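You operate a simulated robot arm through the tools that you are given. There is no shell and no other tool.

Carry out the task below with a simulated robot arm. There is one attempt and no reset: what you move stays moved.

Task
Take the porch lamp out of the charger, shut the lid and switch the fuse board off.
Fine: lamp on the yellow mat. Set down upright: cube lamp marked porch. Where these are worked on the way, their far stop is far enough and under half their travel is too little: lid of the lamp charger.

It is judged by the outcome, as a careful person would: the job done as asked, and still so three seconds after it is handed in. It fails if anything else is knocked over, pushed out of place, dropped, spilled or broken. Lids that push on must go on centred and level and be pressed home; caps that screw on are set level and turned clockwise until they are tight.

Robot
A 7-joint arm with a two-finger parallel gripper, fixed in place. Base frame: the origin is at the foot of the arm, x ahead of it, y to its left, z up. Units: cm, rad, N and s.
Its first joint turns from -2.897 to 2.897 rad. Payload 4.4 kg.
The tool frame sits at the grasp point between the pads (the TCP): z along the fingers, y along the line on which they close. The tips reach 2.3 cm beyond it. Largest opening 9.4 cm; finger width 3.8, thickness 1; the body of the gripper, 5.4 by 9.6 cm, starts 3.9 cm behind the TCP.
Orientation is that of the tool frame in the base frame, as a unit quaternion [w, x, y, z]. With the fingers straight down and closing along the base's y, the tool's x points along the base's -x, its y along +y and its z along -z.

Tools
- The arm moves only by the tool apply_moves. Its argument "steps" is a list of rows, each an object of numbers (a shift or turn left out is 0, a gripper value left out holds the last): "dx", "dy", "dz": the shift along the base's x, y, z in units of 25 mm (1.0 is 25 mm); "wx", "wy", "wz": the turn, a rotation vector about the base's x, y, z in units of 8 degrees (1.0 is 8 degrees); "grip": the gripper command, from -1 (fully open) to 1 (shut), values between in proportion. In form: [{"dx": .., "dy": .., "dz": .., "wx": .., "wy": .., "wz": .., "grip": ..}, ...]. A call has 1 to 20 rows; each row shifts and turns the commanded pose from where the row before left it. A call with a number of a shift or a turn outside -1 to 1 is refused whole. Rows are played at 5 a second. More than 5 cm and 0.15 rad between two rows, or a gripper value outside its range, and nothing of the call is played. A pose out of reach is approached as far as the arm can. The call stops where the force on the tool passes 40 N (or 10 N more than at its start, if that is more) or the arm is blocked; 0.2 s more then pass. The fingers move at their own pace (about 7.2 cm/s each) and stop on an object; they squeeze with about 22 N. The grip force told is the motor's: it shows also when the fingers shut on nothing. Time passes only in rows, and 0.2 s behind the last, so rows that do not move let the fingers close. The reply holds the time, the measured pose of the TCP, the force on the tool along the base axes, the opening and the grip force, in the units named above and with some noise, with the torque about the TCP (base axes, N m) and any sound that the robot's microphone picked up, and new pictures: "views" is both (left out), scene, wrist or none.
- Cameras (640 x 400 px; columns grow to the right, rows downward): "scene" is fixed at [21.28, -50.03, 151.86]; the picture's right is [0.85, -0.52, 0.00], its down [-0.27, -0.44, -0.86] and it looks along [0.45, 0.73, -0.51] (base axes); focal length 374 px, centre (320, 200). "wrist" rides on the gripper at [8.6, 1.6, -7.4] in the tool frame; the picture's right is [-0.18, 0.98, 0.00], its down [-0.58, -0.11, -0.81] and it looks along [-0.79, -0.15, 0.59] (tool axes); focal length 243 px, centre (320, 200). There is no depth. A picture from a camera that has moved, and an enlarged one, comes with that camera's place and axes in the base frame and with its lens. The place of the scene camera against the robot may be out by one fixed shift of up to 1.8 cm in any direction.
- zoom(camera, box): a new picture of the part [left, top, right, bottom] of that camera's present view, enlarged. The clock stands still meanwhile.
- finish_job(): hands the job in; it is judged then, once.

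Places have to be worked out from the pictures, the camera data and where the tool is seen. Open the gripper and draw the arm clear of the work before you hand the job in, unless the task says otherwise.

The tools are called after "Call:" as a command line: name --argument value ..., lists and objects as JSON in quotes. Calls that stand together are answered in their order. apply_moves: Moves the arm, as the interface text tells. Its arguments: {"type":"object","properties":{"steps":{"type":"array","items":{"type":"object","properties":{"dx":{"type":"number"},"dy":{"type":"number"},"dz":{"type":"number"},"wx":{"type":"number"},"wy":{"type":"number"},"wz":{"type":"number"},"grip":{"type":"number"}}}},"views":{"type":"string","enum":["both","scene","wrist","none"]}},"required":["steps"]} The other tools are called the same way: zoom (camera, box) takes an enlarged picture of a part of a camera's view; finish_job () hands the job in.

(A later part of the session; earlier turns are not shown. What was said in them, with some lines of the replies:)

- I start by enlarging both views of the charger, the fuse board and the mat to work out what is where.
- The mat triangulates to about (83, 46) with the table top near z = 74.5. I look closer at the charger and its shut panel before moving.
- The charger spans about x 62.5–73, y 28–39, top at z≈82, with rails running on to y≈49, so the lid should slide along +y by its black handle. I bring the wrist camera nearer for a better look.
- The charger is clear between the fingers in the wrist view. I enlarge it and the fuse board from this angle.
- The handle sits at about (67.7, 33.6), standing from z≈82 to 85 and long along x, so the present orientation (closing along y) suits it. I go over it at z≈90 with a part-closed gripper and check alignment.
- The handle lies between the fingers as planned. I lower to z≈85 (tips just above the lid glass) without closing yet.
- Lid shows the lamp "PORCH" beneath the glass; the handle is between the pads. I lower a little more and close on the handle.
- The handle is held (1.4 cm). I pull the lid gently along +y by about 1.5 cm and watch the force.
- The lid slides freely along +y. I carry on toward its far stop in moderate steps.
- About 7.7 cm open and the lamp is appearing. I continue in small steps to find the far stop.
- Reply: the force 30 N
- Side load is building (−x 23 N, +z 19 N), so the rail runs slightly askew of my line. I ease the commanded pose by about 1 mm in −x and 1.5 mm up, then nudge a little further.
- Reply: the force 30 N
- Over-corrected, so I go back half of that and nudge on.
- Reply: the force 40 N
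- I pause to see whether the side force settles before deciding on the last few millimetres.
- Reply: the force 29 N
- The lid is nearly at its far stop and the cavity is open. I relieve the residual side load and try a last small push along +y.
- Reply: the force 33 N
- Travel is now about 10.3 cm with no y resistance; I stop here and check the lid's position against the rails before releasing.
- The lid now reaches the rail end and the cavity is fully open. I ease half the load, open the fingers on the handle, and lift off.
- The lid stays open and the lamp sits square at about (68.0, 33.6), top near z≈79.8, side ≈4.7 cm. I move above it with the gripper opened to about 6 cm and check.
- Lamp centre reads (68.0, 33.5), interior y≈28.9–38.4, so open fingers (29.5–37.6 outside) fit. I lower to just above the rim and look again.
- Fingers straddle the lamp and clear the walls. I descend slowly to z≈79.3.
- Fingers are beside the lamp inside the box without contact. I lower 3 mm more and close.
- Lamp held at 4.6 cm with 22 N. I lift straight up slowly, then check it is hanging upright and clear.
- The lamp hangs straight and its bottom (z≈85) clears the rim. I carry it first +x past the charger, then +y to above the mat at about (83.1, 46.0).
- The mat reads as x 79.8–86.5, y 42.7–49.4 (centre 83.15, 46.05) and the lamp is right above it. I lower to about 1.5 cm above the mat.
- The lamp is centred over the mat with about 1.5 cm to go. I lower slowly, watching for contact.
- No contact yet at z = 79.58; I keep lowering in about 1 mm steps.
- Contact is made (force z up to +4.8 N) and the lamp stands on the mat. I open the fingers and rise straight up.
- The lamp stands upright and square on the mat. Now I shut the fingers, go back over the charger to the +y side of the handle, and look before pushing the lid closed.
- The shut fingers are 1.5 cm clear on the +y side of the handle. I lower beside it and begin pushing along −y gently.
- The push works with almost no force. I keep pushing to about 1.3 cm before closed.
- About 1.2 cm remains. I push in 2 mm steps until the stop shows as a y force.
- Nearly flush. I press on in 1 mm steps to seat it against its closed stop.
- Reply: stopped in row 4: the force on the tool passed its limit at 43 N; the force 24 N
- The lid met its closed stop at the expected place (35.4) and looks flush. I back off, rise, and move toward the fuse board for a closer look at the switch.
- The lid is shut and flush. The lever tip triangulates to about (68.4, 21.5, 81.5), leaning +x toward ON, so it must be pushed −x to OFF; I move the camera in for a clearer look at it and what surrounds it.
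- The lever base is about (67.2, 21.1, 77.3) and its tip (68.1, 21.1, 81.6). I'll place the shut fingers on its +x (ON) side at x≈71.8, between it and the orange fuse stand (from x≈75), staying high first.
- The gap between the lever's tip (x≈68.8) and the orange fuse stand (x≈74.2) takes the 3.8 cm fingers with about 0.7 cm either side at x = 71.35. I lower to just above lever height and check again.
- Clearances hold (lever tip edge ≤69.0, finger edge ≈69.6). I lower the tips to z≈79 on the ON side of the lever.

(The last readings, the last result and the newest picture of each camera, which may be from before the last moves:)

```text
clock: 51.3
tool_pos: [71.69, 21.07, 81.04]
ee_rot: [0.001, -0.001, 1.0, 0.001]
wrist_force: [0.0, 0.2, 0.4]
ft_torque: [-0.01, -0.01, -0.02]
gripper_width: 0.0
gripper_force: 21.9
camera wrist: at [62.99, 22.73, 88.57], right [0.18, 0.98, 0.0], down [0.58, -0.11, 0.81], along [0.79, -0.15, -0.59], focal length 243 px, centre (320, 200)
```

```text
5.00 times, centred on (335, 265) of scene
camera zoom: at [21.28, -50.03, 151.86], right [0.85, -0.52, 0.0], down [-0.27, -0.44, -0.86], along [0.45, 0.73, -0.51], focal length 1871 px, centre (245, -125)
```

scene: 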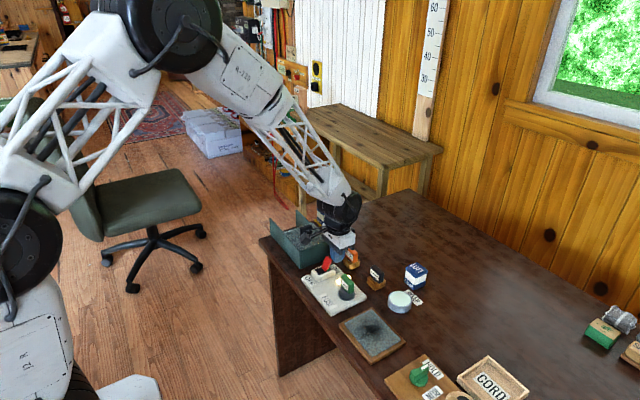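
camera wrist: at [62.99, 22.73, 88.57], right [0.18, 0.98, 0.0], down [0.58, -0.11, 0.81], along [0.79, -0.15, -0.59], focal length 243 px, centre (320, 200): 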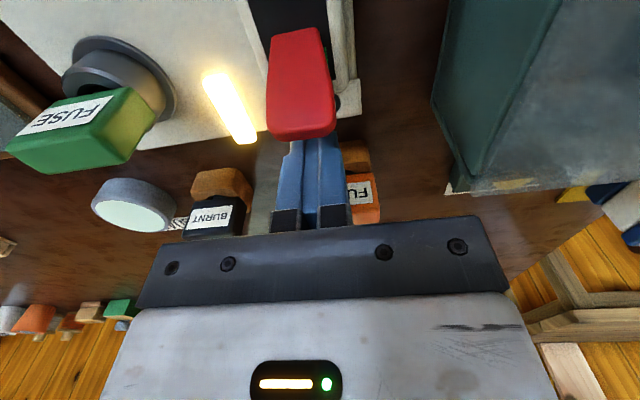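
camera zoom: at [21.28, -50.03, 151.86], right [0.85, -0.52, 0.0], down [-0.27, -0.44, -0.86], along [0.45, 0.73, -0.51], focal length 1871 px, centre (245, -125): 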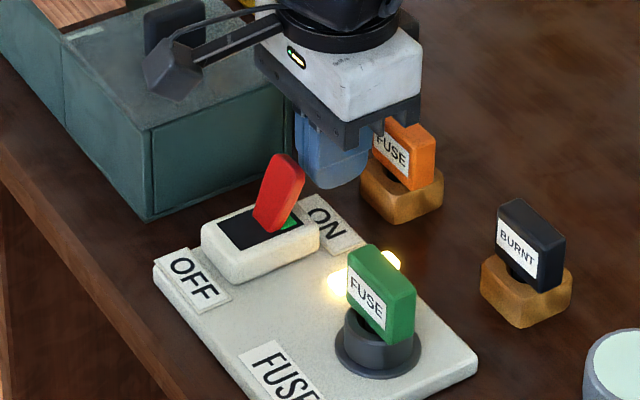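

The fingers are right behind the lever on its ON side, centred on it in y. I push −x gently.

Call:
apply_moves --steps '[{"dx": -0.15}, {"dx": -0.15}, {"dx": -0.12}, {"dx": -0.12}, {"dx": -0.12}, {"dx": -0.12}, {"dx": -0.12}, {}]' --views "both"

Call:
zoom --camera "scene" --box '[285, 225, 385, 305]'

```text
clock: 53.1
tool_pos: [69.29, 21.13, 81.11]
ee_rot: [0.0, -0.001, 1.0, 0.001]
wrist_force: [-0.3, -0.9, -0.6]
ft_torque: [0.02, -0.05, -0.03]
gripper_width: 0.0
gripper_force: 21.6
camera wrist: at [60.68, 22.77, 88.57], right [0.18, 0.98, 0.0], down [0.58, -0.11, 0.81], along [0.79, -0.15, -0.59], focal length 243 px, centre (320, 200)
```

scene: 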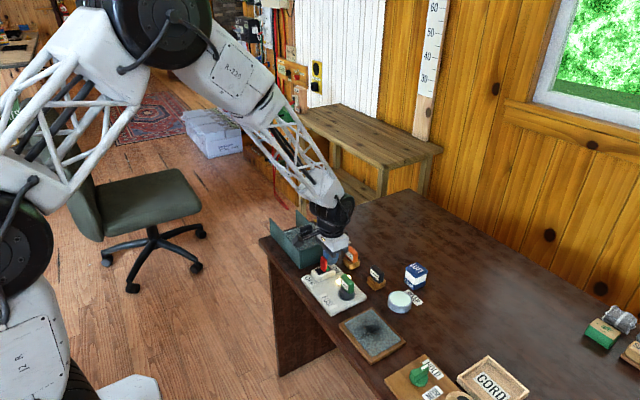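
wrist: 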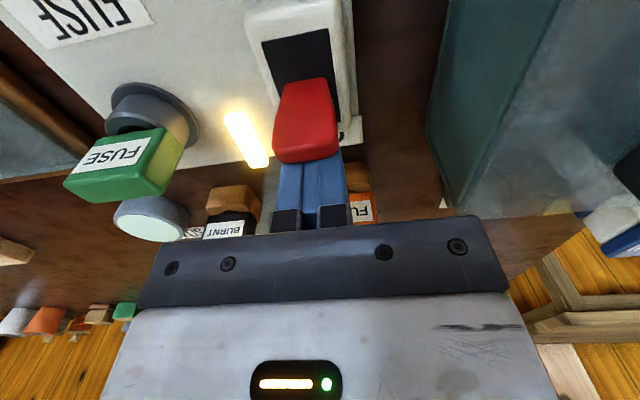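

```text
5.00 times, centred on (335, 265) of scene
camera zoom: at [21.28, -50.03, 151.86], right [0.85, -0.52, 0.0], down [-0.27, -0.44, -0.86], along [0.45, 0.73, -0.51], focal length 1871 px, centre (245, -125)
```

zoom: 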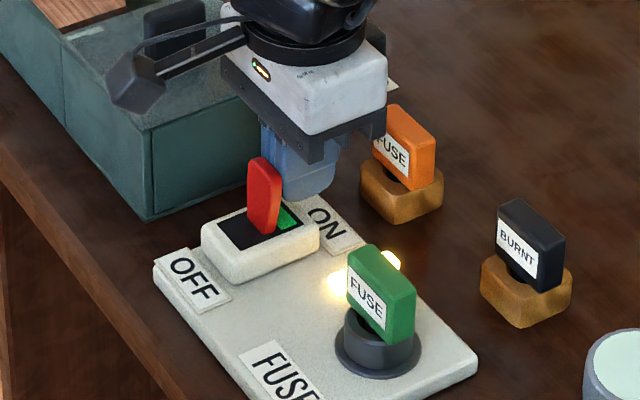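

The lever is now near upright and moves with little force. I keep pushing toward OFF.

Call:
apply_moves --steps '[{"dx": -0.12}, {"dx": -0.12}, {"dx": -0.12}, {"dx": -0.12}, {"dx": -0.12}, {}]' --views "both"

Call:
zoom --camera "scene" --box '[285, 225, 385, 305]'

```text
clock: 54.5
tool_pos: [67.81, 21.11, 81.09]
ee_rot: [0.0, -0.001, 1.0, 0.001]
wrist_force: [14.6, -1.5, 0.5]
ft_torque: [-0.01, -0.34, 0.0]
gripper_width: 0.0
gripper_force: 22.5
camera wrist: at [59.25, 22.74, 88.53], right [0.18, 0.98, 0.0], down [0.58, -0.11, 0.81], along [0.79, -0.15, -0.59], focal length 243 px, centre (320, 200)
```

scene: 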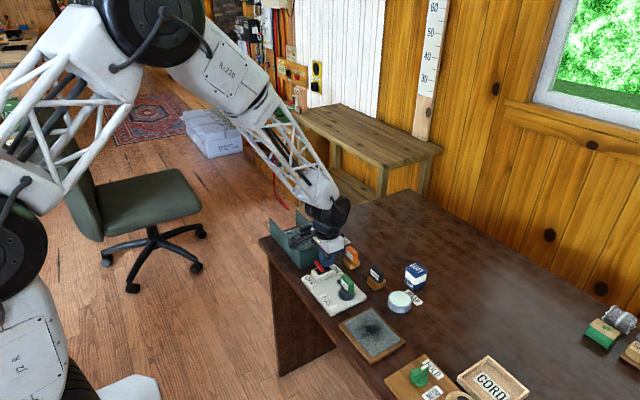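
wrist: 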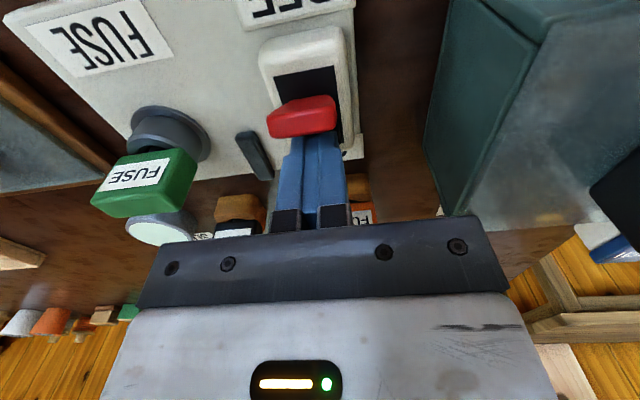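

```text
5.00 times, centred on (335, 265) of scene
camera zoom: at [21.28, -50.03, 151.86], right [0.85, -0.52, 0.0], down [-0.27, -0.44, -0.86], along [0.45, 0.73, -0.51], focal length 1871 px, centre (245, -125)
```

zoom: 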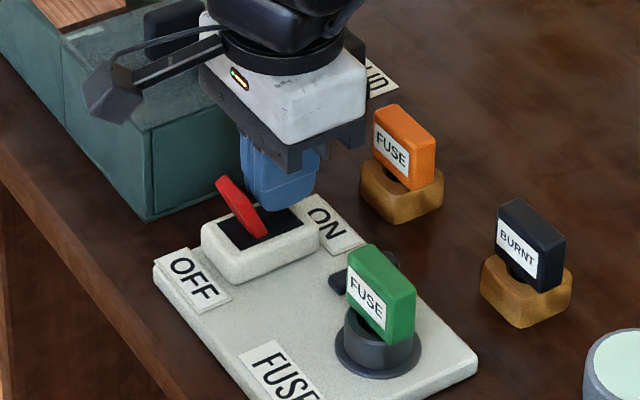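

The indicator has gone dark and the lever leans to OFF with 15 N on the tool. I give it one last small nudge to confirm it is at its stop, then back away.

Call:
apply_moves --steps '[{"dx": -0.04}, {}]' --views "none"

```text
clock: 55.1
tool_pos: [67.84, 21.07, 81.14]
ee_rot: [0.002, 0.0, 1.0, 0.001]
wrist_force: [31.5, -4.9, 1.6]
ft_torque: [-0.06, -0.7, 0.12]
gripper_width: 0.02
gripper_force: 22.4
```

Force doubled without motion: the lever is hard against its OFF stop. I back off +x a little, rise straight up clear, and look at everything.

Call:
apply_moves --steps '[{"dx": 0.15}, {"dx": 0.3}, {"dx": 0.3}, {"dz": 0.5}, {"dz": 0.8}, {"dz": 0.8}, {"dz": 0.8}, {"dz": 0.8}, {"grip": -0.5}, {}]' --views "both"

Call:
zoom --camera "scene" --box '[255, 195, 385, 305]'

Call:
zoom --camera "wrist" --box '[0, 0, 360, 200]'

```text
clock: 57.3
tool_pos: [69.79, 21.12, 90.48]
ee_rot: [0.001, 0.0, 1.0, 0.001]
wrist_force: [-0.6, 0.3, 0.0]
ft_torque: [0.0, 0.02, -0.02]
gripper_width: 7.05
gripper_force: 0.0
camera wrist: at [61.07, 22.59, 97.97], right [0.18, 0.98, 0.0], down [0.58, -0.11, 0.81], along [0.79, -0.15, -0.59], focal length 243 px, centre (320, 200)
```

scene: 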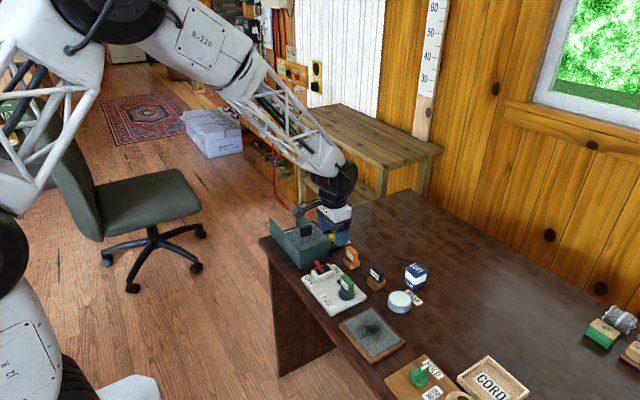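
wrist: 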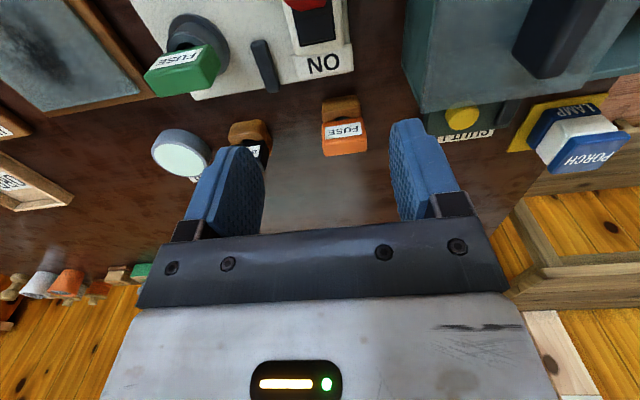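

```text
3.64 times, centred on (320, 250) of scene
camera zoom: at [21.28, -50.03, 151.86], right [0.85, -0.52, 0.0], down [-0.27, -0.44, -0.86], along [0.45, 0.73, -0.51], focal length 1361 px, centre (320, 18)
```

zoom: 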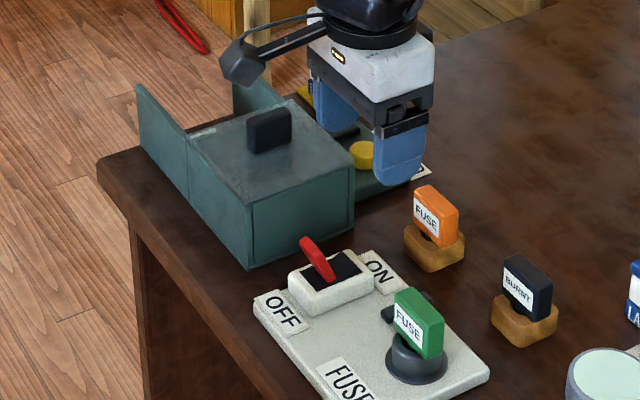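

```text
1.78 times, centred on (180, 100) of wrist
camera zoom: at [61.07, 22.59, 97.97], right [0.18, 0.98, 0.0], down [0.58, -0.11, 0.81], along [0.79, -0.15, -0.59], focal length 431 px, centre (569, 378)
```

zoom: 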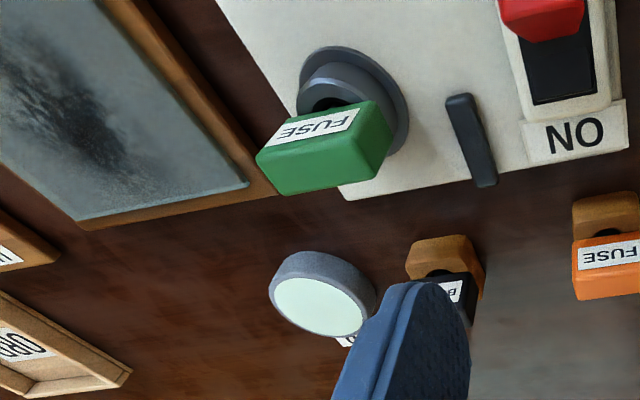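

The switch stays OFF with its indicator dark. I open the gripper, lift and withdraw the arm clear, then compare with the start pictures.

Call:
apply_moves --steps '[{"dz": 0.9, "grip": -1}, {"dz": 0.9}, {"dz": 0.9, "dx": -0.4}, {"dz": 0.9, "dx": -0.6, "dy": 0.4}, {"dz": 0.9, "dx": -0.6, "dy": 0.6}, {"dz": 0.9, "dx": -0.6, "dy": 0.8}, {"dz": 0.8, "dy": 0.9}, {"dz": 0.8, "dy": 0.9}, {"dz": 0.5, "dy": 0.9}, {"dy": 0.9}, {"dy": 0.9}, {"dy": 0.9}, {}]' --views "both"

Call:
zoom --camera "scene" --box '[255, 200, 355, 275]'

Call:
zoom --camera "scene" --box '[250, 190, 450, 315]'

Call:
zoom --camera "wrist" --box '[0, 0, 400, 225]'

```text
clock: 60.1
tool_pos: [64.14, 38.96, 109.1]
ee_rot: [0.002, 0.0, 1.0, 0.0]
wrist_force: [-0.1, 1.8, 0.0]
ft_torque: [0.0, 0.03, -0.01]
gripper_width: 9.39
gripper_force: 0.0
camera wrist: at [55.49, 40.63, 116.51], right [0.18, 0.98, 0.0], down [0.58, -0.11, 0.81], along [0.79, -0.15, -0.59], focal length 243 px, centre (320, 200)
```

scene: 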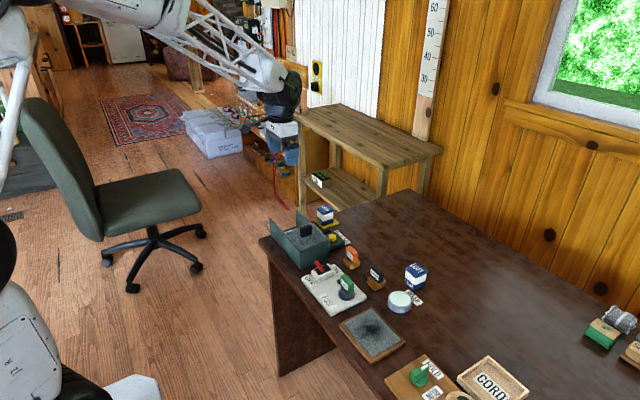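
wrist: 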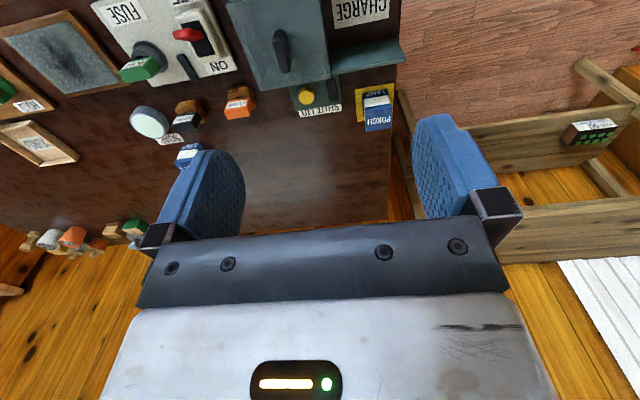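

```text
5.33 times, centred on (305, 238) of scene
camera zoom: at [21.28, -50.03, 151.86], right [0.85, -0.52, 0.0], down [-0.27, -0.44, -0.86], along [0.45, 0.73, -0.51], focal length 1996 px, centre (400, 0)
```

zoom: 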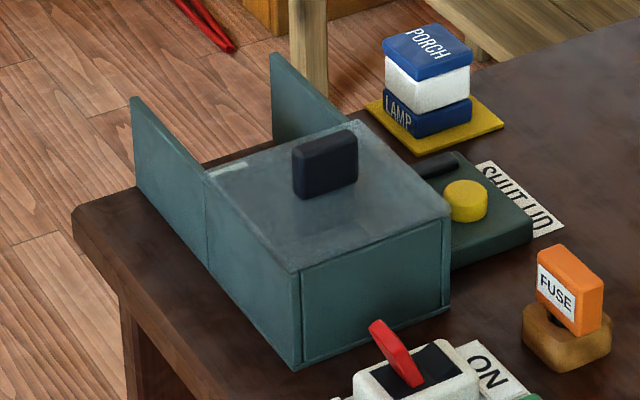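

```text
3.20 times, centred on (350, 252) of scene
camera zoom: at [21.28, -50.03, 151.86], right [0.85, -0.52, 0.0], down [-0.27, -0.44, -0.86], along [0.45, 0.73, -0.51], focal length 1198 px, centre (224, 32)
```

zoom: 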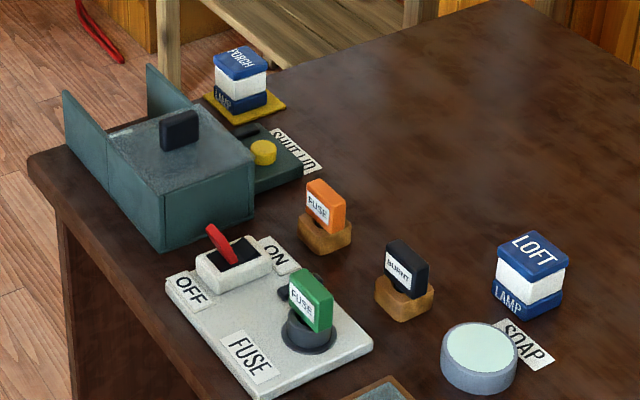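

```text
1.60 times, centred on (200, 112) of wrist
camera zoom: at [55.49, 40.63, 116.51], right [0.18, 0.98, 0.0], down [0.58, -0.11, 0.81], along [0.79, -0.15, -0.59], focal length 388 px, centre (512, 340)
```

zoom: 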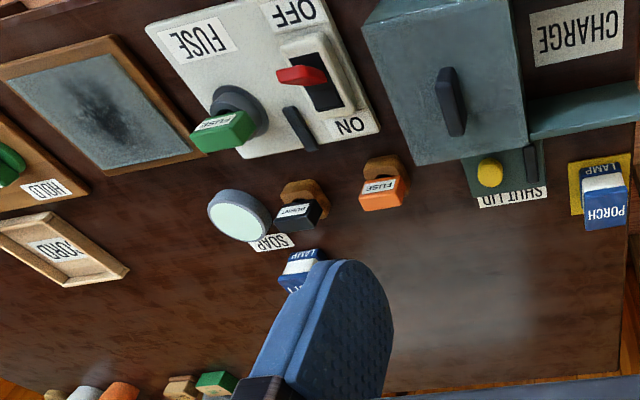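

The lid handle is exactly where it was when shut at the start. The porch lamp stands upright within the yellow mat, the fuse switch is at OFF with its light out, and nothing else has moved. The arm is clear with the gripper open, so I hand the job in.

Call:
finish_job

```text
The job is handed in.
```

The job is done and handed in. The last pictures, taken just before hand-in, show:

- **Porch lamp:** it is out of the charger, standing upright and centred on the yellow mat.
- **Charger lid:** I slid it fully open, took the lamp out, then pushed it shut against its stop by hand. I didn't use the yellow "SHUT LID" button. The handle is back exactly where it was at the start.
- **Fuse board:** the lever is hard against its OFF stop and the board's light is out.

Nothing else on the table was disturbed. The gripper is open and the arm is clear of the work.
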